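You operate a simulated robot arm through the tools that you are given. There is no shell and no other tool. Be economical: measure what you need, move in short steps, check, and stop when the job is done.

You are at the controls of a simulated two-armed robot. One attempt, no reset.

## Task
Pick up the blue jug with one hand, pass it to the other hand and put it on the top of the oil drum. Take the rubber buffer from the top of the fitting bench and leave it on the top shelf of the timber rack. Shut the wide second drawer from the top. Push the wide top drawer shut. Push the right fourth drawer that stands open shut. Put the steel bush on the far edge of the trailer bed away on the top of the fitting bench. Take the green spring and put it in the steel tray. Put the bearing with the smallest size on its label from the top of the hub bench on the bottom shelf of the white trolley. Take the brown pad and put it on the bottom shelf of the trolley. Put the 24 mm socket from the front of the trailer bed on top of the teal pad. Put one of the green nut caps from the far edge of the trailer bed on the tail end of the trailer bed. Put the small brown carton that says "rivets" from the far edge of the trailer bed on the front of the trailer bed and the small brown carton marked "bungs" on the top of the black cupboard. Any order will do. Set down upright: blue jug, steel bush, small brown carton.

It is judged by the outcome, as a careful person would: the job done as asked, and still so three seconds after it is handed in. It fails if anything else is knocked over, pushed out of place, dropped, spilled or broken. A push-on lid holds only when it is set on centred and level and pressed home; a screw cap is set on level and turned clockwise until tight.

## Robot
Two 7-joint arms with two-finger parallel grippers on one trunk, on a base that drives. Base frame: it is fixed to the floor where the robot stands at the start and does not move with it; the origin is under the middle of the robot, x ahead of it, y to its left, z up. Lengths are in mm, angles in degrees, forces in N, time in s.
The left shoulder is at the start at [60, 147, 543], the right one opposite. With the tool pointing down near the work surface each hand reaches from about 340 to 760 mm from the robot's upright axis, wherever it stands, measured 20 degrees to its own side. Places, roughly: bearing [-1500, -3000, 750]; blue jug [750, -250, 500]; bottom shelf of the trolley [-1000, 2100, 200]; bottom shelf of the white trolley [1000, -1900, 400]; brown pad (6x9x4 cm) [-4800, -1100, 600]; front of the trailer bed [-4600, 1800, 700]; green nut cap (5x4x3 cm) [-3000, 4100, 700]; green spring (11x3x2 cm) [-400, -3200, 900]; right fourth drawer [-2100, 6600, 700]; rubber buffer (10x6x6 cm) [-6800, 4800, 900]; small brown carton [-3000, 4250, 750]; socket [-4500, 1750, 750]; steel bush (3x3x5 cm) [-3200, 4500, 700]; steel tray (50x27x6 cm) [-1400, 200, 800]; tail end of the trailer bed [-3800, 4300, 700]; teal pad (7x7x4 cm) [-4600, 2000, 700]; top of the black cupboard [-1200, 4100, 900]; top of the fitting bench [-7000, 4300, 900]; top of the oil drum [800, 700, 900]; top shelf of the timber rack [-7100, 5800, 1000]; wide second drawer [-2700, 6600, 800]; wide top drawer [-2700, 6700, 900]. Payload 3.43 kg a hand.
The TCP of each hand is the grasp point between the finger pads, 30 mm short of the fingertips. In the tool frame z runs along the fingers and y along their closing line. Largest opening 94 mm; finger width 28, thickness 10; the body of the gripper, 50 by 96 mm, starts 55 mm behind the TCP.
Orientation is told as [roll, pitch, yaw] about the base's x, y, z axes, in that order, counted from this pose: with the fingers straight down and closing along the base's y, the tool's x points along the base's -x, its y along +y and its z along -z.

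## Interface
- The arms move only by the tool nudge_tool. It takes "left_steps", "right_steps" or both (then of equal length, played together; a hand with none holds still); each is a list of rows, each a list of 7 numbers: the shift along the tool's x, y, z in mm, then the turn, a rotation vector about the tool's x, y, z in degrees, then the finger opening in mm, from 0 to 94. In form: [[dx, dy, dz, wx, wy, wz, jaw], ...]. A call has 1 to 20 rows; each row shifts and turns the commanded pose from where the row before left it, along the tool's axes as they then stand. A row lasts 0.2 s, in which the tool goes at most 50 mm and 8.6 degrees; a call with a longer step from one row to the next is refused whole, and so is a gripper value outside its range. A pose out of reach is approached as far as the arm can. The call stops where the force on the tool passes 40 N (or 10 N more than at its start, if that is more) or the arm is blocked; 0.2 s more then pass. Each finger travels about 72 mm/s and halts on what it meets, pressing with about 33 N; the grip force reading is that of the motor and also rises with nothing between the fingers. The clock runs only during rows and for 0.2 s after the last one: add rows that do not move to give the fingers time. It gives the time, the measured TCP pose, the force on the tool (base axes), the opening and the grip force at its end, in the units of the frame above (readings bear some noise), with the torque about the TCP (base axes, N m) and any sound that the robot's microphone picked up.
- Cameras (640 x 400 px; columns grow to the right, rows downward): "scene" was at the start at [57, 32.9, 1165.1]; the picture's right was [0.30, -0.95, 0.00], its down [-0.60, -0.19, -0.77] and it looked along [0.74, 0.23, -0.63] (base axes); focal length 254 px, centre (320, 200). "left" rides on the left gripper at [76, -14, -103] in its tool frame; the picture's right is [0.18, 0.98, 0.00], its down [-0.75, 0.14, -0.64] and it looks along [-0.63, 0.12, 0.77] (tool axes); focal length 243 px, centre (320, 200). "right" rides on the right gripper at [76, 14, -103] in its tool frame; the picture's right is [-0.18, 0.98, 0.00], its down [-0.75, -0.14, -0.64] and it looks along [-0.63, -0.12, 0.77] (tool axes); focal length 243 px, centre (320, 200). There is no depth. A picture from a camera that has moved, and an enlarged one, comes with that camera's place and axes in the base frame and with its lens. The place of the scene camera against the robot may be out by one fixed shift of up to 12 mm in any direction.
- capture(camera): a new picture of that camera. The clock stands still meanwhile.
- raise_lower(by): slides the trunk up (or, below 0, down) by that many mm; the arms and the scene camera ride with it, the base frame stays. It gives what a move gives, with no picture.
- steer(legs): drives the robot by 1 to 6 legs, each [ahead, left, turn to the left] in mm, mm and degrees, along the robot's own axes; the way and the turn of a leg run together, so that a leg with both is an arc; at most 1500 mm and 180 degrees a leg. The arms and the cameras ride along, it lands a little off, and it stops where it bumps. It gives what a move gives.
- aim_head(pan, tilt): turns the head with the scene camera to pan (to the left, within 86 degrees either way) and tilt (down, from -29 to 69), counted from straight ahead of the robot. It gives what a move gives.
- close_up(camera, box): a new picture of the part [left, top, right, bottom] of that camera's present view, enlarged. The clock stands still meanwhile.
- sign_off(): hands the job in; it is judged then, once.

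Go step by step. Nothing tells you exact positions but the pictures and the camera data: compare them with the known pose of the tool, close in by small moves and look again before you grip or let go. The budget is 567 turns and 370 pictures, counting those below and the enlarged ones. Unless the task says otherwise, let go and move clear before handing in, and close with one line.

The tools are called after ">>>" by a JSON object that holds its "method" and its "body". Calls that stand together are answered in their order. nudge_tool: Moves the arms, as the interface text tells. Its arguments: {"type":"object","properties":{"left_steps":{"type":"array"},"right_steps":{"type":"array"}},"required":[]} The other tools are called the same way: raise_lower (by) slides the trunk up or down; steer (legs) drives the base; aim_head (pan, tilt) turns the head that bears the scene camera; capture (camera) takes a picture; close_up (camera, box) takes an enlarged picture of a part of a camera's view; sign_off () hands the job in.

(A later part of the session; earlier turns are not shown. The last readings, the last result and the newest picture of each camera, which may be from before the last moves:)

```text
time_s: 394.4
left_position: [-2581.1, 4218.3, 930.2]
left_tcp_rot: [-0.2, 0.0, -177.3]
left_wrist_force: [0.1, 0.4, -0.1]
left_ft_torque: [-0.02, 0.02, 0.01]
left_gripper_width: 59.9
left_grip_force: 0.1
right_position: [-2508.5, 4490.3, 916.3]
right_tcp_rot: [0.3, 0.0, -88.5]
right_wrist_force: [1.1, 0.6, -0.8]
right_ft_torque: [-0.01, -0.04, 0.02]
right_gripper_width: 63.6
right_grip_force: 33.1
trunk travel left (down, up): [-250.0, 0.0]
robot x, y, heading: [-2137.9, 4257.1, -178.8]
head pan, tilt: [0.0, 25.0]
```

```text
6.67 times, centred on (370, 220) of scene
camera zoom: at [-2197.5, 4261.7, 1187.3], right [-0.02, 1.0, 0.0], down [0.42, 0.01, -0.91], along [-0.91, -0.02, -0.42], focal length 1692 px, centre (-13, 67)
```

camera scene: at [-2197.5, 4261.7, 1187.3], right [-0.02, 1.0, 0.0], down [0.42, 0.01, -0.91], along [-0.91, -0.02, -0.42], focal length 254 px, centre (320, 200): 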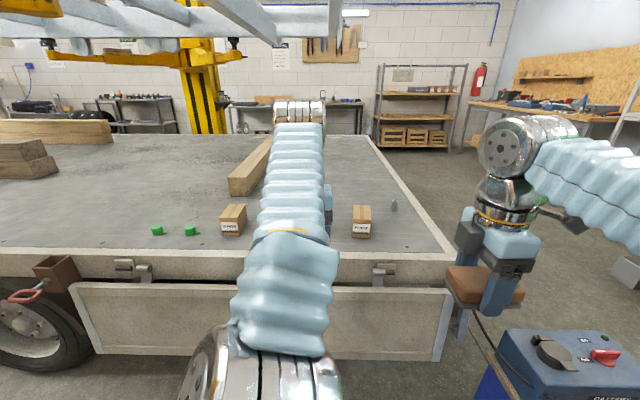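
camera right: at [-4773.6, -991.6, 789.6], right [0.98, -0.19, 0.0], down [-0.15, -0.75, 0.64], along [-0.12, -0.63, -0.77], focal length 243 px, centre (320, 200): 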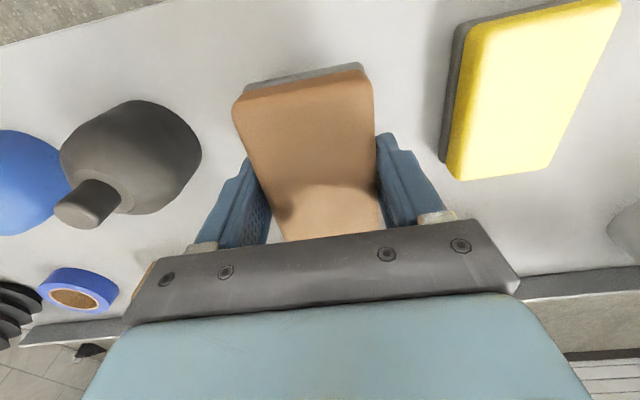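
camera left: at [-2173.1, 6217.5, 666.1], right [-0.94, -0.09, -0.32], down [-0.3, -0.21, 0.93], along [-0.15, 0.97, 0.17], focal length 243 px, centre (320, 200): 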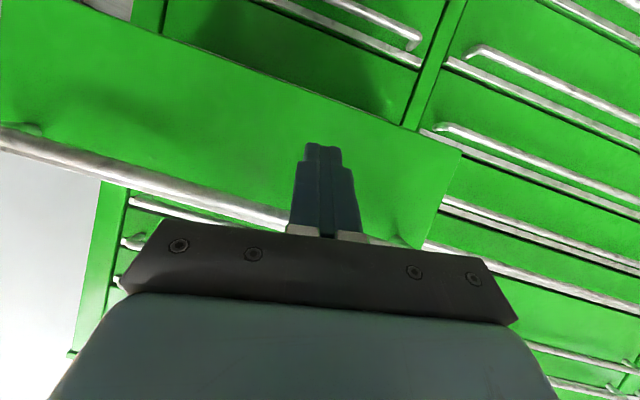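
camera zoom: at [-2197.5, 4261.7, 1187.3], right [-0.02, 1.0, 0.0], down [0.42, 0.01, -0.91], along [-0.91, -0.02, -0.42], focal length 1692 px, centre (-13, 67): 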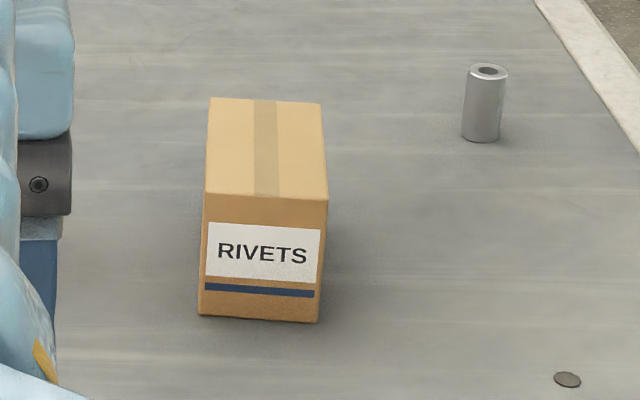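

"BUNGS" is the southern carton (≈[-3000,3925]), "RIVETS" the northern one. I go for BUNGS with the left hand.

>>> {"method": "steer", "body": {"legs": [[340, 200, -1.2]]}}

>>> {"method": "nudge_tool", "body": {"left_steps": [[-20, 25, 20, 0, 0, 0, 90], [-20, 25, 25, 0, 0, 0, 90], [-20, 20, 25, 0, 0, 0, 90], [-20, 20, 20, 0, 0, 0, 90], [0, 0, 0, 0, 0, 0, 90]]}}

>>> {"method": "capture", "body": {"camera": "left"}}

>>> {"method": "capture", "body": {"camera": "scene"}}

```text
time_s: 396.9
left_position: [-2921.3, 4017.9, 930.4]
left_tcp_rot: [-0.2, 0.0, -178.0]
left_wrist_force: [0.7, -0.5, 1.0]
left_ft_torque: [-0.01, 0.02, -0.02]
left_gripper_width: 59.9
left_grip_force: 0.0
right_position: [-2845.1, 4288.9, 918.0]
right_tcp_rot: [0.1, 0.2, -89.2]
right_wrist_force: [0.3, -0.2, -0.3]
right_ft_torque: [0.02, -0.04, -0.02]
right_gripper_width: 63.4
right_grip_force: 32.2
trunk travel left (down, up): [-250.0, 0.0]
robot x, y, heading: [-2480.9, 4048.1, -179.5]
head pan, tilt: [0.0, 25.0]
```

```text
time_s: 398.1
left_position: [-2998.8, 3925.2, 839.9]
left_tcp_rot: [-0.2, 0.0, -178.0]
left_wrist_force: [-0.2, 0.0, -0.3]
left_ft_torque: [0.0, 0.0, 0.0]
left_gripper_width: 90.1
left_grip_force: 0.0
right_position: [-2845.8, 4289.2, 917.3]
right_tcp_rot: [0.2, 0.2, -89.2]
right_wrist_force: [-1.0, 0.2, -0.4]
right_ft_torque: [0.0, 0.01, 0.07]
right_gripper_width: 63.5
right_grip_force: 32.9
trunk travel left (down, up): [-250.0, 0.0]
robot x, y, heading: [-2480.9, 4050.5, -179.4]
head pan, tilt: [0.0, 25.0]
```

```text
203 pictures are left
camera left: at [-2924.2, 3941.6, 941.9], right [0.22, -0.98, 0.0], down [-0.75, -0.17, 0.64], along [-0.63, -0.14, -0.77], focal length 243 px, centre (320, 200)
```

left: 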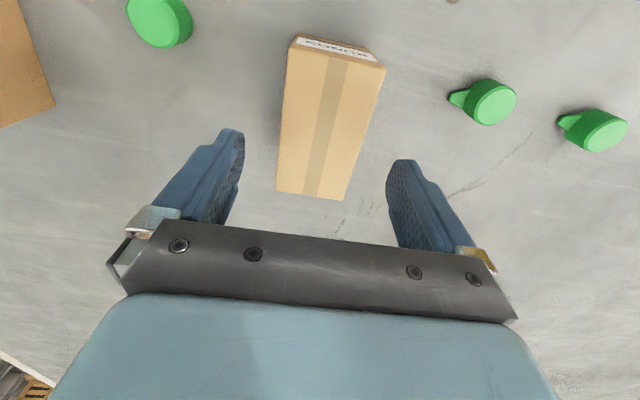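

```text
202 pictures are left
camera scene: at [-2538.0, 4056.9, 1187.3], right [-0.01, 1.0, 0.0], down [0.42, 0.0, -0.91], along [-0.91, -0.01, -0.42], focal length 254 px, centre (320, 200)
```

scene: 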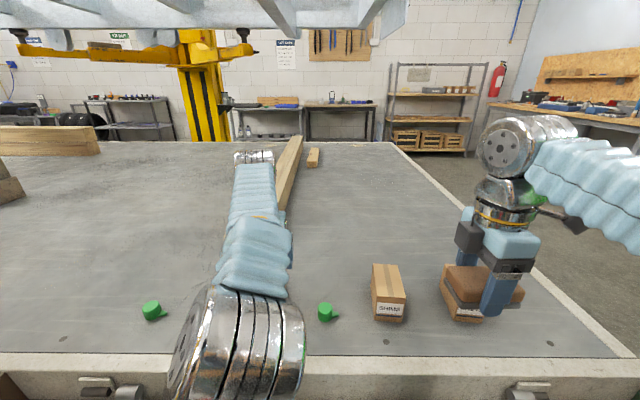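

>>> {"method": "nudge_tool", "body": {"left_steps": [[0, 4, 35, 0, 0, 0, 90], [0, 0, 30, 0, 0, -3, 90], [0, 0, 30, 0, 0, 0, 90], [0, 0, 0, 0, 0, 0, 90]]}}

>>> {"method": "capture", "body": {"camera": "left"}}

```text
time_s: 399.1
left_position: [-2998.7, 3922.2, 746.5]
left_tcp_rot: [-0.2, -0.1, -175.0]
left_wrist_force: [0.6, -0.8, 0.1]
left_ft_torque: [0.01, -0.02, -0.01]
left_gripper_width: 90.0
left_grip_force: 0.0
right_position: [-2845.1, 4289.2, 918.1]
right_tcp_rot: [0.2, 0.1, -89.1]
right_wrist_force: [-0.1, -0.2, 0.6]
right_ft_torque: [0.0, -0.05, -0.02]
right_gripper_width: 63.6
right_grip_force: 33.2
trunk travel left (down, up): [-250.0, 0.0]
robot x, y, heading: [-2481.2, 4049.4, -179.3]
head pan, tilt: [0.0, 25.0]
```

```text
201 pictures are left
camera left: at [-2924.6, 3942.5, 848.9], right [0.27, -0.96, 0.0], down [-0.74, -0.21, 0.64], along [-0.62, -0.17, -0.77], focal length 243 px, centre (320, 200)
```

left: 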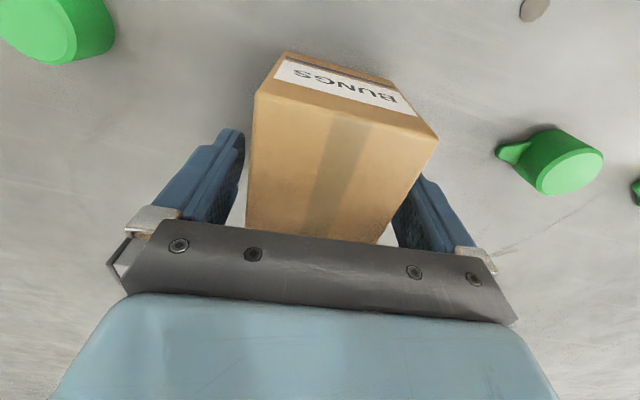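

>>> {"method": "nudge_tool", "body": {"left_steps": [[0, 0, 8, 0, 0, 0, 90], [0, 0, 0, 0, 0, 0, 40], [0, 0, 0, 0, 0, 0, 40], [0, 0, 0, 0, 0, 0, 40]]}}

>>> {"method": "nudge_tool", "body": {"left_steps": [[0, 0, -30, 0, 0, 0, 40], [0, 0, -40, 0, 0, 0, 40], [0, 0, -40, 0, 0, 0, 40], [0, 0, 0, 0, 0, 0, 40]]}}

>>> {"method": "capture", "body": {"camera": "left"}}

```text
time_s: 400.1
left_position: [-2998.8, 3922.5, 739.7]
left_tcp_rot: [-0.3, 0.2, -175.0]
left_wrist_force: [0.4, 0.1, 0.4]
left_ft_torque: [-0.08, 0.0, -0.03]
left_gripper_width: 67.3
left_grip_force: 32.6
right_position: [-2846.0, 4287.9, 917.0]
right_tcp_rot: [0.1, 0.1, -89.2]
right_wrist_force: [-0.3, -0.1, -1.6]
right_ft_torque: [-0.03, -0.02, 0.0]
right_gripper_width: 63.4
right_grip_force: 32.8
trunk travel left (down, up): [-250.0, 0.0]
robot x, y, heading: [-2478.1, 4051.1, -179.5]
head pan, tilt: [0.0, 25.0]
```

```text
time_s: 401.1
left_position: [-2999.4, 3920.5, 847.5]
left_tcp_rot: [-0.2, 0.0, -175.1]
left_wrist_force: [-0.2, -0.3, -1.6]
left_ft_torque: [0.0, -0.07, -0.01]
left_gripper_width: 66.9
left_grip_force: 32.9
right_position: [-2845.2, 4288.9, 917.5]
right_tcp_rot: [0.1, 0.1, -89.2]
right_wrist_force: [-0.5, 0.3, 0.0]
right_ft_torque: [0.01, -0.02, 0.02]
right_gripper_width: 63.4
right_grip_force: 33.1
trunk travel left (down, up): [-250.0, 0.0]
robot x, y, heading: [-2484.7, 4050.3, -179.3]
head pan, tilt: [0.0, 25.0]
```

```text
200 pictures are left
camera left: at [-2926.3, 3940.9, 949.3], right [0.27, -0.96, 0.0], down [-0.74, -0.21, 0.64], along [-0.62, -0.17, -0.77], focal length 243 px, centre (320, 200)
```

left: 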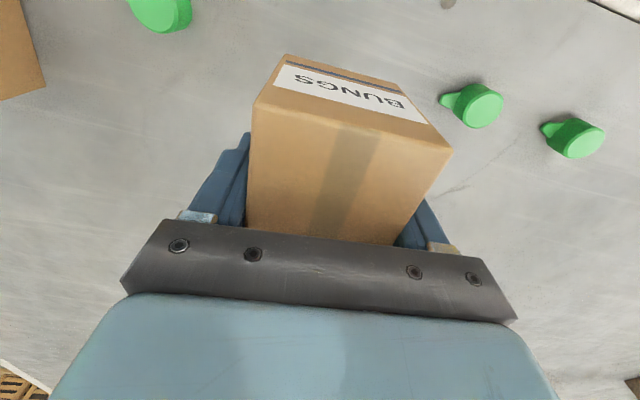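

>>> {"method": "nudge_tool", "body": {"left_steps": [[30, -10, -30, 0, 0, 0, 40], [30, -10, -30, 0, 0, 0, 40], [30, -10, -30, 0, 0, 0, 40], [30, -10, -30, 0, 0, 0, 40], [10, 0, -10, 0, 0, -3, 40], [0, 0, 0, 0, 0, 0, 40]]}}

>>> {"method": "steer", "body": {"legs": [[-330, 0, 0], [0, 0, 180]]}}

>>> {"method": "capture", "body": {"camera": "scene"}}

```text
time_s: 402.5
left_position: [-2872.8, 3972.0, 979.0]
left_tcp_rot: [-0.2, -0.1, -172.0]
left_wrist_force: [-0.2, -0.5, -1.1]
left_ft_torque: [0.03, 0.0, -0.01]
left_gripper_width: 66.9
left_grip_force: 32.4
right_position: [-2846.3, 4289.3, 917.4]
right_tcp_rot: [0.2, 0.1, -89.2]
right_wrist_force: [0.3, -1.2, -0.2]
right_ft_torque: [0.03, 0.0, -0.01]
right_gripper_width: 63.6
right_grip_force: 32.2
trunk travel left (down, up): [-250.0, 0.0]
robot x, y, heading: [-2480.7, 4048.3, -179.4]
head pan, tilt: [0.0, 25.0]
```

```text
time_s: 412.1
left_position: [-1761.1, 4137.1, 979.2]
left_tcp_rot: [-0.2, 0.0, 8.5]
left_wrist_force: [-1.2, 0.3, -1.6]
left_ft_torque: [0.01, 0.0, -0.03]
left_gripper_width: 66.5
left_grip_force: 32.7
right_position: [-1786.2, 3818.0, 917.4]
right_tcp_rot: [0.3, 0.1, 91.4]
right_wrist_force: [0.3, 0.6, -0.1]
right_ft_torque: [0.03, -0.01, 0.01]
right_gripper_width: 63.4
right_grip_force: 32.7
trunk travel left (down, up): [-250.0, 0.0]
robot x, y, heading: [-2151.6, 4054.8, 1.3]
head pan, tilt: [0.0, 25.0]
```

```text
199 pictures are left
camera scene: at [-2085.1, 4062.0, 1187.3], right [0.02, -1.0, 0.0], down [-0.42, -0.01, -0.91], along [0.91, 0.02, -0.42], focal length 254 px, centre (320, 200)
```

scene: 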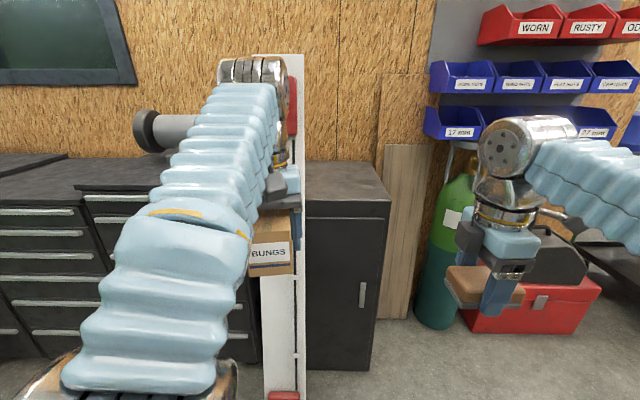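

>>> {"method": "steer", "body": {"legs": [[0, -150, -1.3], [340, 0, 0]]}}

>>> {"method": "capture", "body": {"camera": "scene"}}

>>> {"method": "capture", "body": {"camera": "left"}}

```text
time_s: 415.1
left_position: [-1471.5, 3984.3, 978.5]
left_tcp_rot: [-0.2, 0.1, 9.3]
left_wrist_force: [0.8, -0.8, -2.1]
left_ft_torque: [-0.02, -0.01, -0.03]
left_gripper_width: 66.1
left_grip_force: 33.0
right_position: [-1491.8, 3663.9, 916.9]
right_tcp_rot: [0.3, 0.0, 92.0]
right_wrist_force: [0.2, 0.2, -0.4]
right_ft_torque: [-0.02, 0.0, 0.01]
right_gripper_width: 63.4
right_grip_force: 33.8
trunk travel left (down, up): [-250.0, 0.0]
robot x, y, heading: [-1864.3, 3896.4, 2.2]
head pan, tilt: [0.0, 25.0]
stopped in leg 2: the robot was blocked; the commanded pose is now the measured one
```

```text
198 pictures are left
camera scene: at [-1795.3, 3905.2, 1187.3], right [0.03, -1.0, 0.0], down [-0.42, -0.01, -0.91], along [0.91, 0.03, -0.42], focal length 254 px, centre (320, 200)
```

scene: 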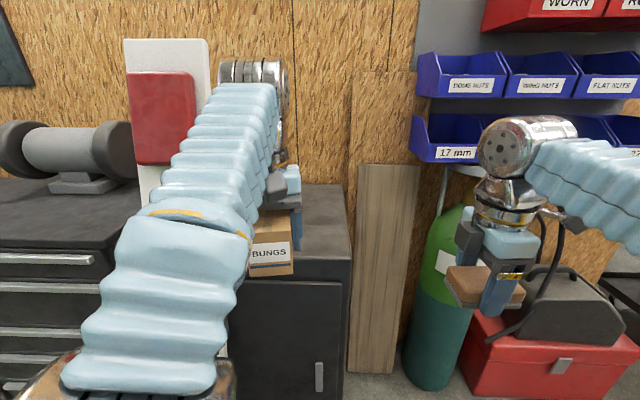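

```text
197 pictures are left
camera left: at [-1545.6, 3957.7, 1080.8], right [-0.34, 0.94, 0.0], down [0.72, 0.26, 0.64], along [0.6, 0.22, -0.77], focal length 243 px, centre (320, 200)
```

left: 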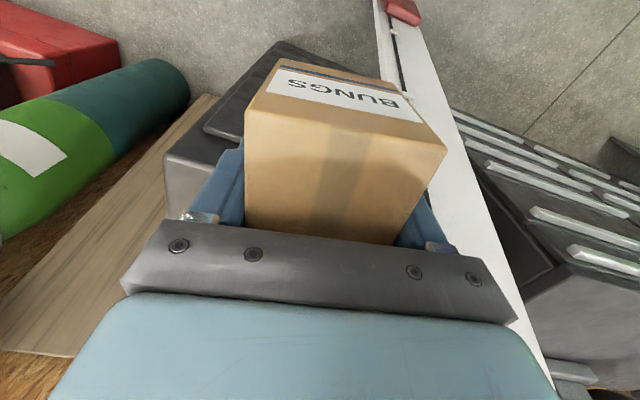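

>>> {"method": "nudge_tool", "body": {"left_steps": [[-27, -4, 8, 0, 0, 0, 40], [-27, -4, 10, 0, 0, 0, 40], [-27, -4, 12, 0, 0, 0, 40], [-27, -4, 12, 0, 0, 0, 40], [0, 0, 0, 0, 0, 0, 40]]}}

>>> {"method": "capture", "body": {"camera": "left"}}

>>> {"method": "capture", "body": {"camera": "scene"}}

```text
time_s: 416.3
left_position: [-1362.1, 3987.2, 936.7]
left_tcp_rot: [-0.2, -0.1, 9.2]
left_wrist_force: [-0.4, 0.1, -2.0]
left_ft_torque: [-0.02, 0.03, 0.01]
left_gripper_width: 66.2
left_grip_force: 33.1
right_position: [-1492.6, 3664.7, 917.7]
right_tcp_rot: [0.2, 0.2, 92.1]
right_wrist_force: [-0.3, -0.6, -1.0]
right_ft_torque: [0.01, 0.07, 0.0]
right_gripper_width: 63.6
right_grip_force: 33.5
trunk travel left (down, up): [-250.0, 0.0]
robot x, y, heading: [-1859.6, 3896.6, 1.7]
head pan, tilt: [0.0, 25.0]
```

```text
196 pictures are left
camera left: at [-1435.6, 3960.8, 1039.3], right [-0.34, 0.94, 0.0], down [0.72, 0.26, 0.64], along [0.6, 0.22, -0.77], focal length 243 px, centre (320, 200)
```

left: 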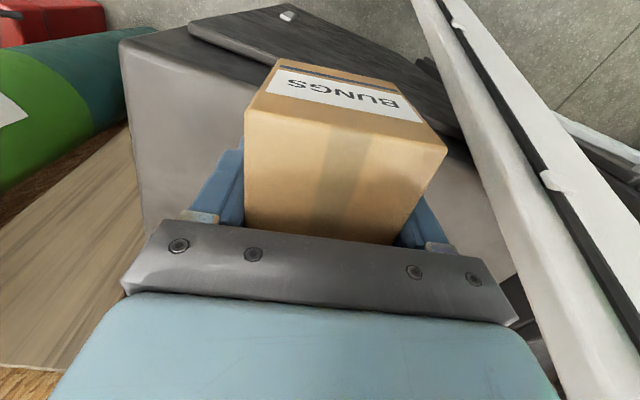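

```text
195 pictures are left
camera scene: at [-1795.0, 3905.3, 1187.3], right [0.03, -1.0, 0.0], down [-0.42, -0.01, -0.91], along [0.91, 0.03, -0.42], focal length 254 px, centre (320, 200)
```

scene: 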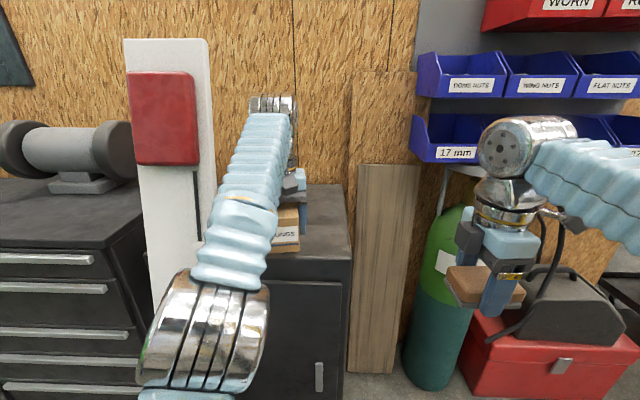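

>>> {"method": "close_up", "body": {"camera": "left", "box": [100, 0, 500, 260]}}

>>> {"method": "close_up", "body": {"camera": "scene", "box": [230, 150, 370, 290]}}

```text
1.54 times, centred on (300, 130) of left
camera zoom: at [-1435.6, 3960.8, 1039.3], right [-0.34, 0.94, 0.0], down [0.72, 0.26, 0.64], along [0.6, 0.22, -0.77], focal length 373 px, centre (351, 308)
```

zoom: 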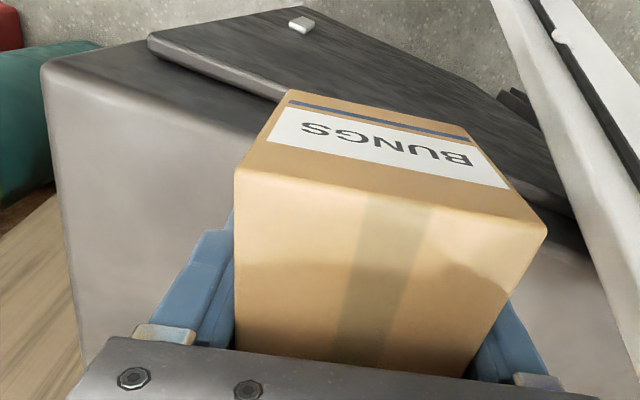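

```text
2.86 times, centred on (300, 220) of scene
camera zoom: at [-1795.0, 3905.3, 1187.3], right [0.03, -1.0, 0.0], down [-0.42, -0.01, -0.91], along [0.91, 0.03, -0.42], focal length 725 px, centre (377, 143)
```

zoom: 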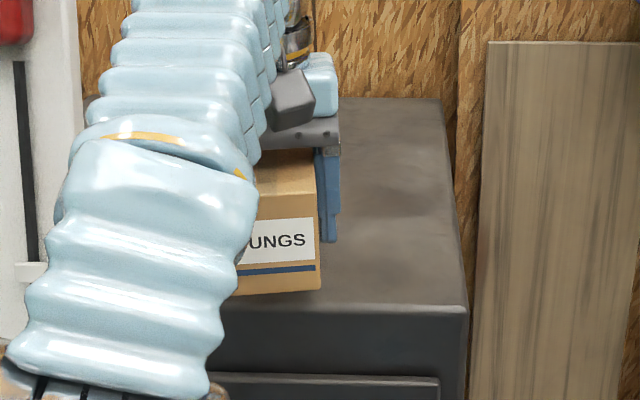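

>>> {"method": "aim_head", "body": {"pan": 10, "tilt": 65}}

>>> {"method": "capture", "body": {"camera": "scene"}}

```text
time_s: 417.4
left_position: [-1362.9, 3987.2, 936.4]
left_tcp_rot: [-0.3, 0.0, 9.3]
left_wrist_force: [0.6, 0.0, -1.5]
left_ft_torque: [-0.03, 0.01, 0.01]
left_gripper_width: 65.9
left_grip_force: 32.9
right_position: [-1492.6, 3665.5, 917.5]
right_tcp_rot: [0.2, 0.1, 92.1]
right_wrist_force: [0.4, -0.6, -1.1]
right_ft_torque: [0.0, 0.01, 0.03]
right_gripper_width: 63.4
right_grip_force: 33.2
trunk travel left (down, up): [-250.0, 0.0]
robot x, y, heading: [-1863.0, 3898.5, 1.7]
head pan, tilt: [10.0, 65.0]
```

```text
192 pictures are left
camera scene: at [-1827.8, 3914.7, 1131.7], right [0.21, -0.98, 0.0], down [-0.89, -0.19, -0.42], along [0.41, 0.09, -0.91], focal length 254 px, centre (320, 200)
```

scene: 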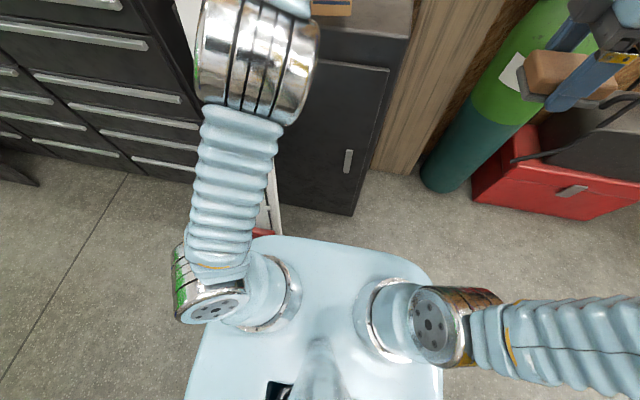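

The base met the red foot of a white stand on the floor left of the cupboard. I back off slightly, shift right and come in again.

>>> {"method": "steer", "body": {"legs": [[-60, 0, -1.7], [0, -100, 0]]}}

>>> {"method": "nudge_tool", "body": {"left_steps": [[0, 30, -8, 0, 0, 0, 40], [0, 30, 0, 0, 0, 0, 40], [0, 30, 0, 0, 0, 0, 40], [0, 0, 0, 0, 0, 0, 40]]}}

>>> {"method": "steer", "body": {"legs": [[115, 0, 0]]}}

>>> {"method": "capture", "body": {"camera": "scene"}}

>>> {"method": "capture", "body": {"camera": "left"}}

```text
time_s: 419.1
left_position: [-1419.6, 3870.8, 937.1]
left_tcp_rot: [-0.2, 0.0, 7.8]
left_wrist_force: [0.9, 0.0, -1.1]
left_ft_torque: [0.01, -0.06, 0.03]
left_gripper_width: 65.9
left_grip_force: 33.6
right_position: [-1558.6, 3552.7, 917.1]
right_tcp_rot: [0.1, 0.1, 90.5]
right_wrist_force: [-0.5, 0.4, -0.1]
right_ft_torque: [0.02, 0.03, 0.01]
right_gripper_width: 63.3
right_grip_force: 33.1
trunk travel left (down, up): [-250.0, 0.0]
robot x, y, heading: [-1921.7, 3791.5, 0.2]
head pan, tilt: [10.0, 65.0]
```

```text
time_s: 420.1
left_position: [-1430.7, 3959.3, 946.1]
left_tcp_rot: [-0.2, 0.0, 7.7]
left_wrist_force: [-0.1, 0.4, -1.5]
left_ft_torque: [-0.01, 0.04, 0.01]
left_gripper_width: 66.0
left_grip_force: 32.8
right_position: [-1558.8, 3552.5, 917.7]
right_tcp_rot: [0.2, 0.2, 90.5]
right_wrist_force: [0.2, -0.2, -0.8]
right_ft_torque: [0.0, -0.02, -0.02]
right_gripper_width: 63.5
right_grip_force: 32.6
trunk travel left (down, up): [-250.0, 0.0]
robot x, y, heading: [-1924.7, 3793.3, 0.4]
head pan, tilt: [10.0, 65.0]
```

```text
time_s: 421.3
left_position: [-1317.1, 3960.0, 946.0]
left_tcp_rot: [-0.1, 0.0, 7.6]
left_wrist_force: [-0.4, 0.1, -0.2]
left_ft_torque: [0.01, 0.01, -0.01]
left_gripper_width: 66.0
left_grip_force: 32.5
right_position: [-1444.7, 3553.1, 916.7]
right_tcp_rot: [0.3, 0.0, 90.5]
right_wrist_force: [0.0, 0.0, -0.3]
right_ft_torque: [0.0, 0.0, 0.01]
right_gripper_width: 63.3
right_grip_force: 33.2
trunk travel left (down, up): [-250.0, 0.0]
robot x, y, heading: [-1808.4, 3792.5, 0.1]
head pan, tilt: [10.0, 65.0]
```

```text
191 pictures are left
camera scene: at [-1772.6, 3812.3, 1131.7], right [0.18, -0.98, 0.0], down [-0.89, -0.16, -0.42], along [0.42, 0.08, -0.91], focal length 254 px, centre (320, 200)
```

scene: 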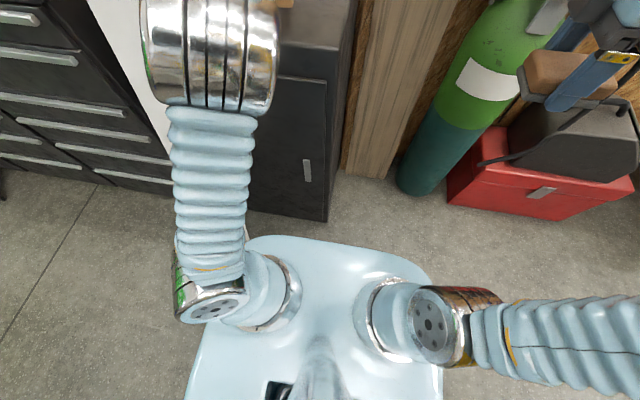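

```text
190 pictures are left
camera left: at [-1390.6, 3936.2, 1048.4], right [-0.31, 0.95, 0.0], down [0.73, 0.24, 0.64], along [0.61, 0.2, -0.77], focal length 243 px, centre (320, 200)
```

left: 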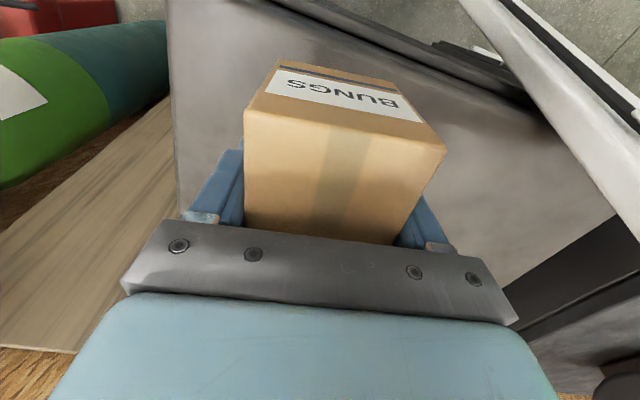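

>>> {"method": "nudge_tool", "body": {"left_steps": [[-15, 0, 6, 0, 0, 0, 40], [-15, 0, 5, 0, 0, 0, 40], [0, 0, 0, 0, 0, 0, 40]]}}

>>> {"method": "nudge_tool", "body": {"left_steps": [[0, 0, 4, 0, 0, 0, 40], [0, 0, 4, 0, 0, 0, 40], [0, 0, 2, 0, 0, 0, 40], [0, 0, 2, 0, 0, 0, 40], [0, 0, 0, 0, 0, 0, 40]]}}

>>> {"method": "capture", "body": {"camera": "left"}}

```text
time_s: 422.1
left_position: [-1290.4, 3963.2, 931.5]
left_tcp_rot: [-0.2, -0.1, 7.7]
left_wrist_force: [-0.1, 0.6, -1.4]
left_ft_torque: [0.01, 0.01, -0.02]
left_gripper_width: 66.0
left_grip_force: 32.6
left hand out of reach, approached as far as the arm can: row 2
right_position: [-1443.8, 3554.2, 916.8]
right_tcp_rot: [0.3, 0.0, 90.5]
right_wrist_force: [-0.2, -0.2, -0.9]
right_ft_torque: [0.01, -0.01, 0.01]
right_gripper_width: 63.5
right_grip_force: 32.8
trunk travel left (down, up): [-250.0, 0.0]
robot x, y, heading: [-1805.2, 3796.4, 0.4]
head pan, tilt: [10.0, 65.0]
```

```text
time_s: 423.3
left_position: [-1290.6, 3962.8, 919.1]
left_tcp_rot: [-0.2, 0.2, 7.7]
left_wrist_force: [0.1, 0.3, -1.5]
left_ft_torque: [0.0, -0.03, 0.01]
left_gripper_width: 65.7
left_grip_force: 33.1
right_position: [-1444.0, 3554.4, 916.8]
right_tcp_rot: [0.2, 0.1, 90.5]
right_wrist_force: [0.6, 0.3, -0.7]
right_ft_torque: [0.01, 0.01, -0.02]
right_gripper_width: 63.2
right_grip_force: 33.3
trunk travel left (down, up): [-250.0, 0.0]
robot x, y, heading: [-1805.6, 3792.9, -0.0]
head pan, tilt: [10.0, 65.0]
```

```text
189 pictures are left
camera left: at [-1364.8, 3939.4, 1022.2], right [-0.31, 0.95, 0.0], down [0.73, 0.24, 0.64], along [0.61, 0.2, -0.77], focal length 243 px, centre (320, 200)
```

left: 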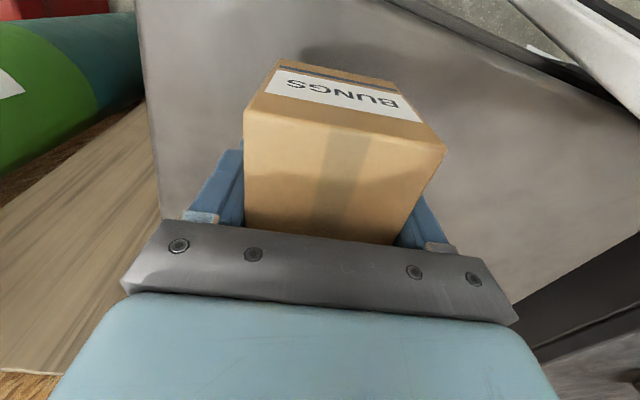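

>>> {"method": "nudge_tool", "body": {"left_steps": [[0, 0, 3, 0, 0, 0, 40], [0, 0, 3, 0, 0, 0, 40], [0, 0, 3, 0, 0, 0, 40], [0, 0, 3, 0, 0, 0, 40], [0, 0, 0, 0, 0, 0, 40]]}}

```text
time_s: 424.5
left_position: [-1289.6, 3963.4, 907.5]
left_tcp_rot: [-0.2, 0.1, 7.7]
left_wrist_force: [-0.4, -0.4, -1.4]
left_ft_torque: [0.03, 0.03, 0.01]
left_gripper_width: 65.8
left_grip_force: 33.1
right_position: [-1444.1, 3553.7, 917.9]
right_tcp_rot: [0.2, 0.1, 90.5]
right_wrist_force: [-0.4, -0.8, -1.0]
right_ft_torque: [0.04, 0.0, 0.02]
right_gripper_width: 63.5
right_grip_force: 33.1
trunk travel left (down, up): [-250.0, 0.0]
robot x, y, heading: [-1805.6, 3795.9, 0.2]
head pan, tilt: [10.0, 65.0]
```

>>> {"method": "nudge_tool", "body": {"left_steps": [[0, 0, 3, 0, 0, 0, 40], [0, 0, 3, 0, 0, 0, 40], [0, 0, 3, 0, 0, 0, 40], [0, 0, 3, 0, 0, 0, 40], [0, 0, 0, 0, 0, 0, 40]]}}

>>> {"method": "capture", "body": {"camera": "left"}}

```text
time_s: 425.7
left_position: [-1290.9, 3962.9, 897.9]
left_tcp_rot: [-0.2, -0.3, 7.5]
left_wrist_force: [11.4, -0.2, 31.4]
left_ft_torque: [0.28, 0.62, -0.05]
left_gripper_width: 66.0
left_grip_force: 33.4
right_position: [-1444.5, 3552.1, 917.6]
right_tcp_rot: [0.2, 0.0, 90.6]
right_wrist_force: [0.0, -0.9, -0.3]
right_ft_torque: [-0.01, 0.01, 0.02]
right_gripper_width: 63.4
right_grip_force: 33.0
trunk travel left (down, up): [-250.0, 0.0]
robot x, y, heading: [-1805.2, 3793.7, 0.2]
head pan, tilt: [10.0, 65.0]
```

```text
188 pictures are left
camera left: at [-1365.6, 3938.7, 999.9], right [-0.31, 0.95, 0.0], down [0.72, 0.24, 0.65], along [0.61, 0.2, -0.76], focal length 243 px, centre (320, 200)
```

left: 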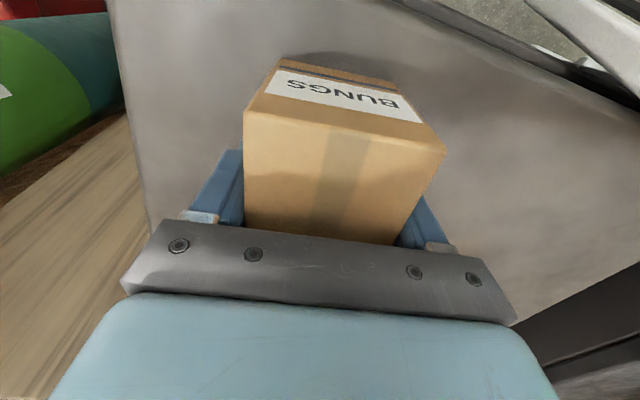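

Contact; the carton stands on the cupboard. Release and rise.

>>> {"method": "nudge_tool", "body": {"left_steps": [[0, 0, -1.5, 0, 0, 0, 70], [0, 0, 0, 0, 0, 0, 88], [0, 0, 0, 0, 0, 0, 90], [10, 0, -25, 0, 0, 0, 90], [15, 0, -25, 0, 0, 0, 90], [25, 0, -20, 0, 0, 0, 90], [30, 0, -20, 0, 0, 0, 90], [0, 0, 0, 0, 0, 0, 90]]}}

>>> {"method": "capture", "body": {"camera": "left"}}

```text
time_s: 427.5
left_position: [-1360.4, 3952.9, 983.6]
left_tcp_rot: [-0.3, -0.1, 7.9]
left_wrist_force: [0.1, 0.0, 0.0]
left_ft_torque: [0.03, -0.02, 0.02]
left_gripper_width: 90.1
left_grip_force: 0.2
left hand out of reach, approached as far as the arm can: row 7
right_position: [-1443.8, 3553.7, 917.9]
right_tcp_rot: [0.1, 0.0, 90.5]
right_wrist_force: [0.2, 0.5, -0.9]
right_ft_torque: [0.04, -0.01, 0.0]
right_gripper_width: 63.7
right_grip_force: 32.5
trunk travel left (down, up): [-250.0, 0.0]
robot x, y, heading: [-1806.3, 3793.8, 0.1]
head pan, tilt: [10.0, 65.0]
```

```text
187 pictures are left
camera left: at [-1435.7, 3929.3, 1084.4], right [-0.32, 0.95, 0.0], down [0.73, 0.24, 0.64], along [0.61, 0.2, -0.77], focal length 243 px, centre (320, 200)
```

left: 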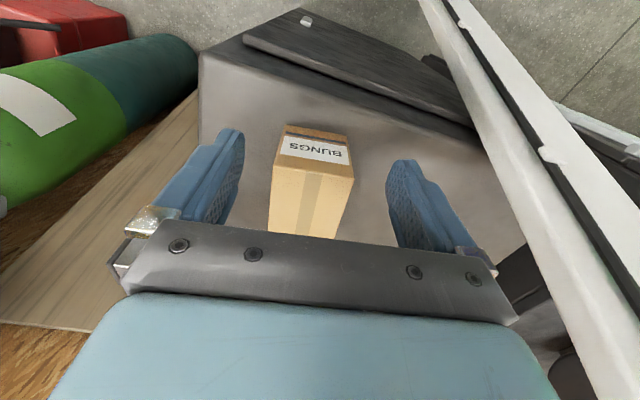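

>>> {"method": "steer", "body": {"legs": [[-330, 0, 0]]}}

>>> {"method": "aim_head", "body": {"pan": -80, "tilt": 25}}

>>> {"method": "capture", "body": {"camera": "scene"}}

```text
time_s: 429.7
left_position: [-1689.9, 3950.7, 981.8]
left_tcp_rot: [-0.3, -0.1, 7.6]
left_wrist_force: [0.3, -0.6, 0.5]
left_ft_torque: [0.03, -0.01, 0.05]
left_gripper_width: 89.7
left_grip_force: 0.1
right_position: [-1773.9, 3550.7, 917.2]
right_tcp_rot: [0.2, 0.1, 90.6]
right_wrist_force: [1.1, -0.2, 0.3]
right_ft_torque: [0.02, 0.04, -0.01]
right_gripper_width: 63.4
right_grip_force: 32.6
trunk travel left (down, up): [-250.0, 0.0]
robot x, y, heading: [-2135.7, 3790.4, 0.4]
head pan, tilt: [10.0, 65.0]
```

```text
time_s: 431.3
left_position: [-1691.1, 3951.5, 982.1]
left_tcp_rot: [-0.2, -0.1, 7.6]
left_wrist_force: [-0.2, -0.7, -0.5]
left_ft_torque: [0.02, 0.01, 0.02]
left_gripper_width: 90.0
left_grip_force: 0.0
right_position: [-1774.5, 3551.5, 915.8]
right_tcp_rot: [0.1, 0.2, 90.4]
right_wrist_force: [0.0, -0.2, -0.3]
right_ft_torque: [0.0, -0.01, 0.01]
right_gripper_width: 63.5
right_grip_force: 33.1
trunk travel left (down, up): [-250.0, 0.0]
robot x, y, heading: [-2140.9, 3789.9, -0.0]
head pan, tilt: [-80.0, 25.0]
```

```text
186 pictures are left
camera scene: at [-2145.2, 3709.0, 1187.3], right [-0.98, -0.18, 0.0], down [-0.08, 0.42, -0.91], along [0.16, -0.89, -0.42], focal length 254 px, centre (320, 200)
```

scene: 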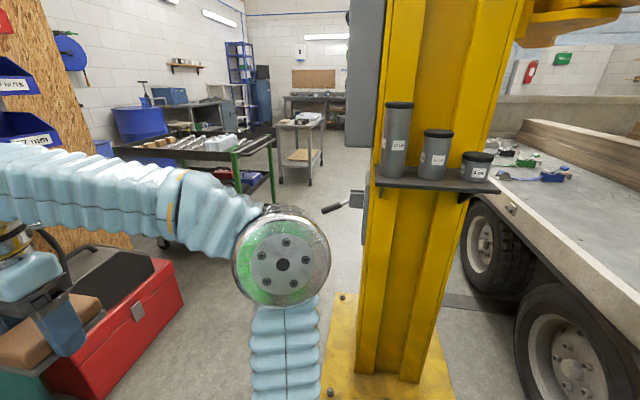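

The way south is a gap between the lift post and the red toolbox. I unrotate the right wrist to bring its elbow in, and turn to face south.

>>> {"method": "nudge_tool", "body": {"right_steps": [[0, 0, 0, 0, 0, 8.2, 40], [0, 0, 0, 0, 0, 8.2, 40], [0, 0, 0, 0, 0, 8.2, 40], [0, 0, 0, 0, 0, 8.2, 40], [0, 0, 0, 0, 0, 8.2, 40], [0, 0, 0, 0, 0, 8.2, 40], [0, 0, 0, 0, 0, 8.2, 40], [0, 0, 0, 0, 0, 8.2, 40], [0, 0, 0, 0, 0, 8.2, 40], [0, 0, 0, 0, 0, 8.2, 40], [0, 0, 0, 0, 0, 8, 40], [0, 40, -10, 0, 0, 0, 40], [0, 40, -10, 0, 0, 0, 40], [0, 30, -10, 0, 0, 0, 40], [0, 30, -10, 0, 0, 0, 40], [0, 0, 0, 0, 0, 0, 40]]}}

>>> {"method": "steer", "body": {"legs": [[450, 0, 0], [0, 0, -90]]}}

>>> {"method": "aim_head", "body": {"pan": -25, "tilt": 45}}

>>> {"method": "capture", "body": {"camera": "scene"}}

```text
time_s: 434.7
left_position: [-1689.2, 3950.8, 981.1]
left_tcp_rot: [-0.2, -0.1, 7.6]
left_wrist_force: [0.6, -0.1, -0.5]
left_ft_torque: [0.01, -0.01, 0.0]
left_gripper_width: 89.9
left_grip_force: 0.1
right_position: [-1773.7, 3690.9, 956.8]
right_tcp_rot: [-0.1, 0.3, 0.4]
right_wrist_force: [0.7, 0.2, -1.2]
right_ft_torque: [-0.01, -0.01, 0.03]
right_gripper_width: 63.5
right_grip_force: 33.3
trunk travel left (down, up): [-250.0, 0.0]
robot x, y, heading: [-2138.9, 3791.5, 0.3]
head pan, tilt: [-80.0, 25.0]
```

```text
time_s: 438.8
left_position: [-1219.6, 3804.0, 981.4]
left_tcp_rot: [-0.2, -0.1, -11.0]
left_wrist_force: [1.6, -1.4, 0.0]
left_ft_torque: [0.02, 0.0, 0.03]
left_gripper_width: 89.9
left_grip_force: 0.1
right_position: [-1383.9, 3584.5, 956.4]
right_tcp_rot: [0.0, 0.2, -18.1]
right_wrist_force: [-0.2, -0.5, 0.1]
right_ft_torque: [0.03, 0.0, 0.03]
right_gripper_width: 63.7
right_grip_force: 33.4
trunk travel left (down, up): [-250.0, 0.0]
robot x, y, heading: [-1695.4, 3794.5, -18.3]
head pan, tilt: [-80.0, 25.0]
stopped in leg 2: the robot was blocked; the commanded pose is now the measured one
```

```text
time_s: 440.0
left_position: [-1219.9, 3803.0, 980.6]
left_tcp_rot: [-0.2, 0.0, -11.0]
left_wrist_force: [0.0, -0.2, 0.3]
left_ft_torque: [-0.02, 0.0, 0.02]
left_gripper_width: 90.0
left_grip_force: 0.1
right_position: [-1383.3, 3583.3, 955.9]
right_tcp_rot: [-0.1, 0.2, -18.2]
right_wrist_force: [0.5, -0.3, -0.3]
right_ft_torque: [-0.04, 0.01, 0.03]
right_gripper_width: 63.5
right_grip_force: 32.8
trunk travel left (down, up): [-250.0, 0.0]
robot x, y, heading: [-1697.7, 3796.2, -18.3]
head pan, tilt: [-25.0, 45.0]
```

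```text
185 pictures are left
camera scene: at [-1658.9, 3756.9, 1156.8], right [-0.69, -0.73, 0.0], down [-0.51, 0.49, -0.71], along [0.51, -0.49, -0.71], focal length 254 px, centre (320, 200)
```

scene: 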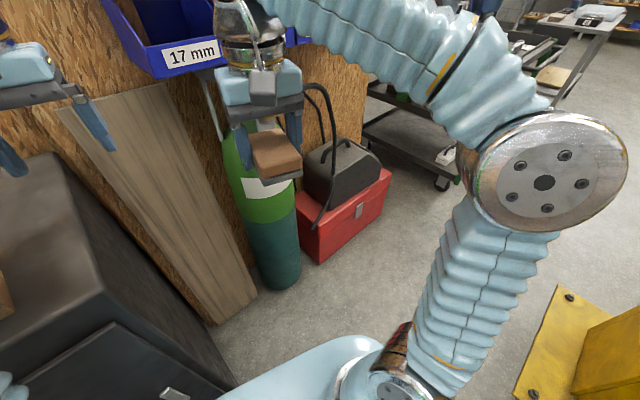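

>>> {"method": "steer", "body": {"legs": [[0, 0, 18.3], [-260, 0, 0], [0, 0, -90]]}}

>>> {"method": "nudge_tool", "body": {"right_steps": [[-40, 0, 10, 0, 0, 0, 40], [-40, 0, 15, 0, 0, 0, 40], [-40, 0, 20, 0, 0, 0, 40], [-40, 0, 20, 0, 0, 0, 40], [-40, 0, 20, 0, 0, 0, 40], [-40, 0, 20, 0, 0, 0, 40], [0, 0, 0, 0, 0, 0, 40]]}}

>>> {"method": "capture", "body": {"camera": "scene"}}

```text
time_s: 446.7
left_position: [-1797.7, 3350.0, 981.8]
left_tcp_rot: [-0.2, -0.1, -82.1]
left_wrist_force: [-0.5, -0.1, -0.6]
left_ft_torque: [-0.02, 0.02, -0.02]
left_gripper_width: 89.8
left_grip_force: 0.0
right_position: [-2057.3, 3433.0, 957.1]
right_tcp_rot: [0.0, 0.2, -89.3]
right_wrist_force: [0.3, 0.2, -0.4]
right_ft_torque: [0.0, -0.01, 0.02]
right_gripper_width: 63.5
right_grip_force: 33.1
trunk travel left (down, up): [-250.0, 0.0]
robot x, y, heading: [-1956.5, 3795.2, -89.5]
head pan, tilt: [-25.0, 45.0]
```

```text
time_s: 448.3
left_position: [-1796.0, 3347.6, 981.9]
left_tcp_rot: [-0.2, 0.0, -82.0]
left_wrist_force: [0.8, -0.5, 0.7]
left_ft_torque: [0.0, -0.03, 0.01]
left_gripper_width: 90.0
left_grip_force: 0.0
right_position: [-2054.4, 3193.0, 850.0]
right_tcp_rot: [-0.1, 0.3, -89.3]
right_wrist_force: [-0.6, -0.6, -0.9]
right_ft_torque: [0.01, -0.03, 0.0]
right_gripper_width: 63.4
right_grip_force: 32.9
trunk travel left (down, up): [-250.0, 0.0]
robot x, y, heading: [-1956.6, 3796.5, -89.3]
head pan, tilt: [-25.0, 45.0]
```

```text
184 pictures are left
camera scene: at [-1985.9, 3758.7, 1156.7], right [-0.91, 0.41, 0.0], down [0.29, 0.64, -0.71], along [-0.29, -0.64, -0.71], focal length 254 px, centre (320, 200)
```

scene: 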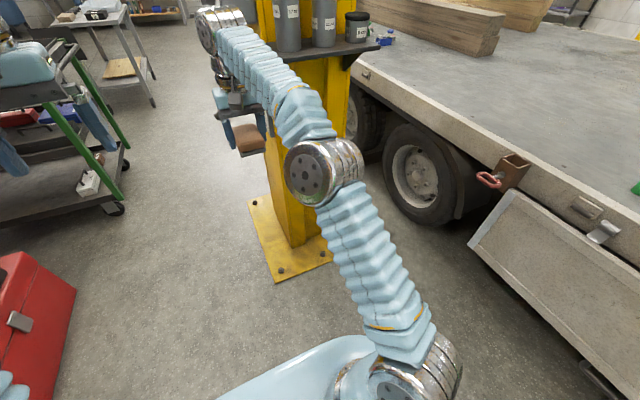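

>>> {"method": "nudge_tool", "body": {"left_steps": [[-35, -20, 15, 0, 0, -2, 60], [-35, -20, 20, 0, 0, -2, 60], [-35, -20, 20, 0, 0, -2, 60], [-35, 0, 25, 0, 0, -1.5, 60], [0, 0, 0, 0, 0, 0, 60]]}}

>>> {"method": "steer", "body": {"legs": [[380, 0, -0.7], [0, 345, 0]]}}

>>> {"method": "aim_head", "body": {"pan": 0, "tilt": 40}}

>>> {"method": "capture", "body": {"camera": "scene"}}

```text
time_s: 449.5
left_position: [-1835.0, 3244.4, 881.7]
left_tcp_rot: [-0.2, -0.1, -74.6]
left_wrist_force: [0.0, 0.3, 0.1]
left_ft_torque: [0.01, -0.02, 0.01]
left_gripper_width: 59.8
left_grip_force: 0.1
left hand out of reach, approached as far as the arm can: row 2, 3, 4
right_position: [-2054.5, 3194.4, 849.6]
right_tcp_rot: [-0.1, 0.1, -89.3]
right_wrist_force: [0.2, 0.7, 0.1]
right_ft_torque: [0.02, 0.01, 0.0]
right_gripper_width: 63.6
right_grip_force: 32.5
trunk travel left (down, up): [-250.0, 0.0]
robot x, y, heading: [-1955.7, 3801.9, -89.5]
head pan, tilt: [-25.0, 45.0]
```

```text
time_s: 452.1
left_position: [-1821.7, 2855.5, 880.7]
left_tcp_rot: [-0.4, 0.1, -74.0]
left_wrist_force: [-0.2, 0.6, 0.0]
left_ft_torque: [0.04, 0.02, 0.01]
left_gripper_width: 59.9
left_grip_force: 0.1
right_position: [-2016.7, 2804.1, 835.2]
right_tcp_rot: [-1.3, 2.1, -86.1]
right_wrist_force: [-0.3, 0.4, 0.0]
right_ft_torque: [0.0, -0.03, 0.02]
right_gripper_width: 63.4
right_grip_force: 33.0
trunk travel left (down, up): [-250.0, 0.0]
robot x, y, heading: [-1952.1, 3401.2, -88.5]
head pan, tilt: [-25.0, 45.0]
stopped in leg 2: the robot was blocked; the commanded pose is now the measured one
```

```text
time_s: 453.0
left_position: [-1820.8, 2853.8, 880.6]
left_tcp_rot: [-0.5, 0.1, -74.0]
left_wrist_force: [-0.4, 0.4, 0.3]
left_ft_torque: [0.01, 0.01, 0.0]
left_gripper_width: 59.8
left_grip_force: 0.0
right_position: [-2018.5, 2803.5, 835.6]
right_tcp_rot: [-1.4, 2.1, -86.2]
right_wrist_force: [0.9, 0.7, -0.1]
right_ft_torque: [0.0, 0.01, -0.01]
right_gripper_width: 63.4
right_grip_force: 33.2
trunk travel left (down, up): [-250.0, 0.0]
robot x, y, heading: [-1955.3, 3402.8, -88.6]
head pan, tilt: [0.0, 40.0]
```

```text
183 pictures are left
camera scene: at [-1940.9, 3355.2, 1163.8], right [-1.0, -0.02, 0.01], down [-0.02, 0.64, -0.77], along [0.01, -0.77, -0.64], focal length 254 px, centre (320, 200)
```

scene: 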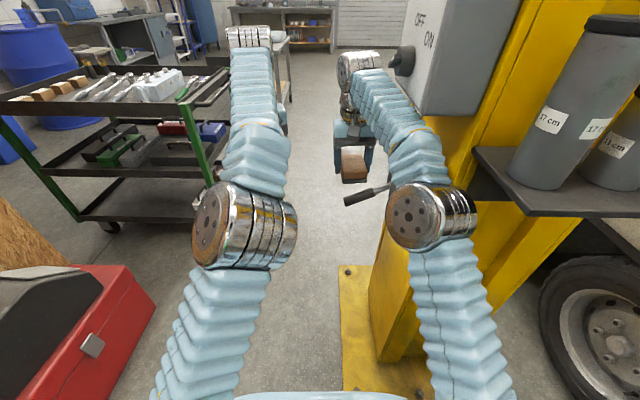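

The right elbow has come up against the canister shelf on the post. I back off north, then shift east before going south.

>>> {"method": "steer", "body": {"legs": [[-120, 0, 0]]}}

>>> {"method": "capture", "body": {"camera": "scene"}}

```text
time_s: 454.3
left_position: [-1828.0, 2978.2, 881.7]
left_tcp_rot: [-0.2, -0.1, -74.0]
left_wrist_force: [0.5, -0.3, 0.6]
left_ft_torque: [0.0, 0.02, 0.02]
left_gripper_width: 59.9
left_grip_force: 0.0
right_position: [-2026.1, 2926.7, 837.3]
right_tcp_rot: [-0.9, 1.8, -86.6]
right_wrist_force: [0.5, 0.2, -1.1]
right_ft_torque: [0.01, 0.0, 0.04]
right_gripper_width: 63.4
right_grip_force: 32.7
trunk travel left (down, up): [-250.0, 0.0]
robot x, y, heading: [-1955.5, 3525.4, -88.7]
head pan, tilt: [0.0, 40.0]
```

```text
182 pictures are left
camera scene: at [-1949.2, 3479.1, 1164.1], right [-1.0, -0.02, 0.0], down [-0.01, 0.64, -0.77], along [0.02, -0.77, -0.64], focal length 254 px, centre (320, 200)
```

scene: 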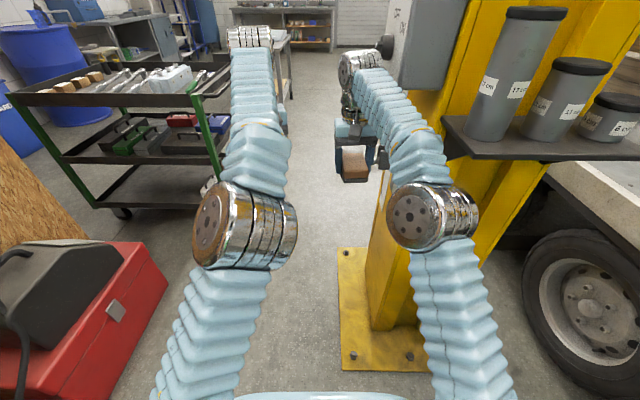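

>>> {"method": "nudge_tool", "body": {"right_steps": [[30, 15, -20, 0, 0, 0, 40], [30, 15, -20, 0, -1.8, 0, 40], [30, 10, -15, 0, 0, 0, 40], [0, 0, 0, 0, 0, 0, 40]]}}

>>> {"method": "steer", "body": {"legs": [[0, 140, -1.3], [70, 200, 0]]}}

>>> {"method": "capture", "body": {"camera": "scene"}}

```text
time_s: 455.3
left_position: [-1828.4, 2977.2, 881.3]
left_tcp_rot: [-0.2, -0.1, -74.1]
left_wrist_force: [0.0, 0.4, -0.7]
left_ft_torque: [-0.04, -0.02, -0.02]
left_gripper_width: 59.9
left_grip_force: 0.0
right_position: [-1990.9, 3018.2, 892.7]
right_tcp_rot: [-0.9, 0.0, -86.5]
right_wrist_force: [0.2, -0.1, 0.6]
right_ft_torque: [-0.01, 0.02, 0.0]
right_gripper_width: 63.7
right_grip_force: 33.2
trunk travel left (down, up): [-250.0, 0.0]
robot x, y, heading: [-1957.7, 3530.3, -88.4]
head pan, tilt: [0.0, 40.0]
```

```text
time_s: 457.9
left_position: [-1499.4, 2906.7, 880.4]
left_tcp_rot: [-0.3, 0.0, -75.4]
left_wrist_force: [-0.7, 0.5, -0.2]
left_ft_torque: [-0.01, -0.04, 0.0]
left_gripper_width: 60.0
left_grip_force: 0.1
right_position: [-1661.4, 2951.8, 892.7]
right_tcp_rot: [-1.0, 0.0, -87.9]
right_wrist_force: [0.3, -0.4, -0.4]
right_ft_torque: [0.01, -0.02, 0.0]
right_gripper_width: 63.4
right_grip_force: 33.2
trunk travel left (down, up): [-250.0, 0.0]
robot x, y, heading: [-1613.4, 3456.9, -90.2]
head pan, tilt: [0.0, 40.0]
```

```text
181 pictures are left
camera scene: at [-1609.2, 3411.2, 1164.0], right [-1.0, 0.0, 0.0], down [0.0, 0.64, -0.77], along [0.0, -0.77, -0.64], focal length 254 px, centre (320, 200)
```

scene: 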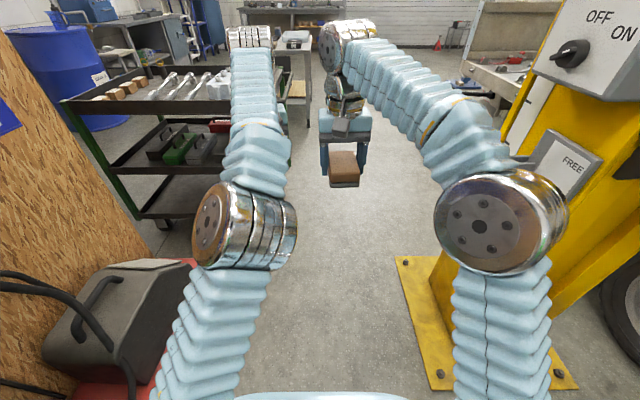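

>>> {"method": "close_up", "body": {"camera": "scene", "box": [480, 80, 640, 220]}}

```text
2.86 times, centred on (560, 150) of scene
camera zoom: at [-1609.2, 3411.2, 1164.0], right [-1.0, 0.0, 0.0], down [0.0, 0.64, -0.77], along [0.0, -0.77, -0.64], focal length 725 px, centre (-366, 343)
```

zoom: 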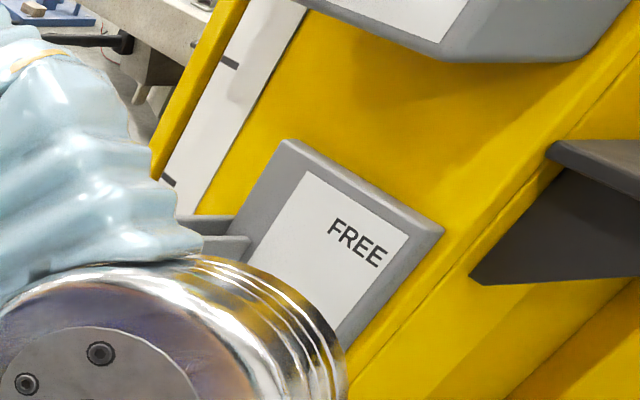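

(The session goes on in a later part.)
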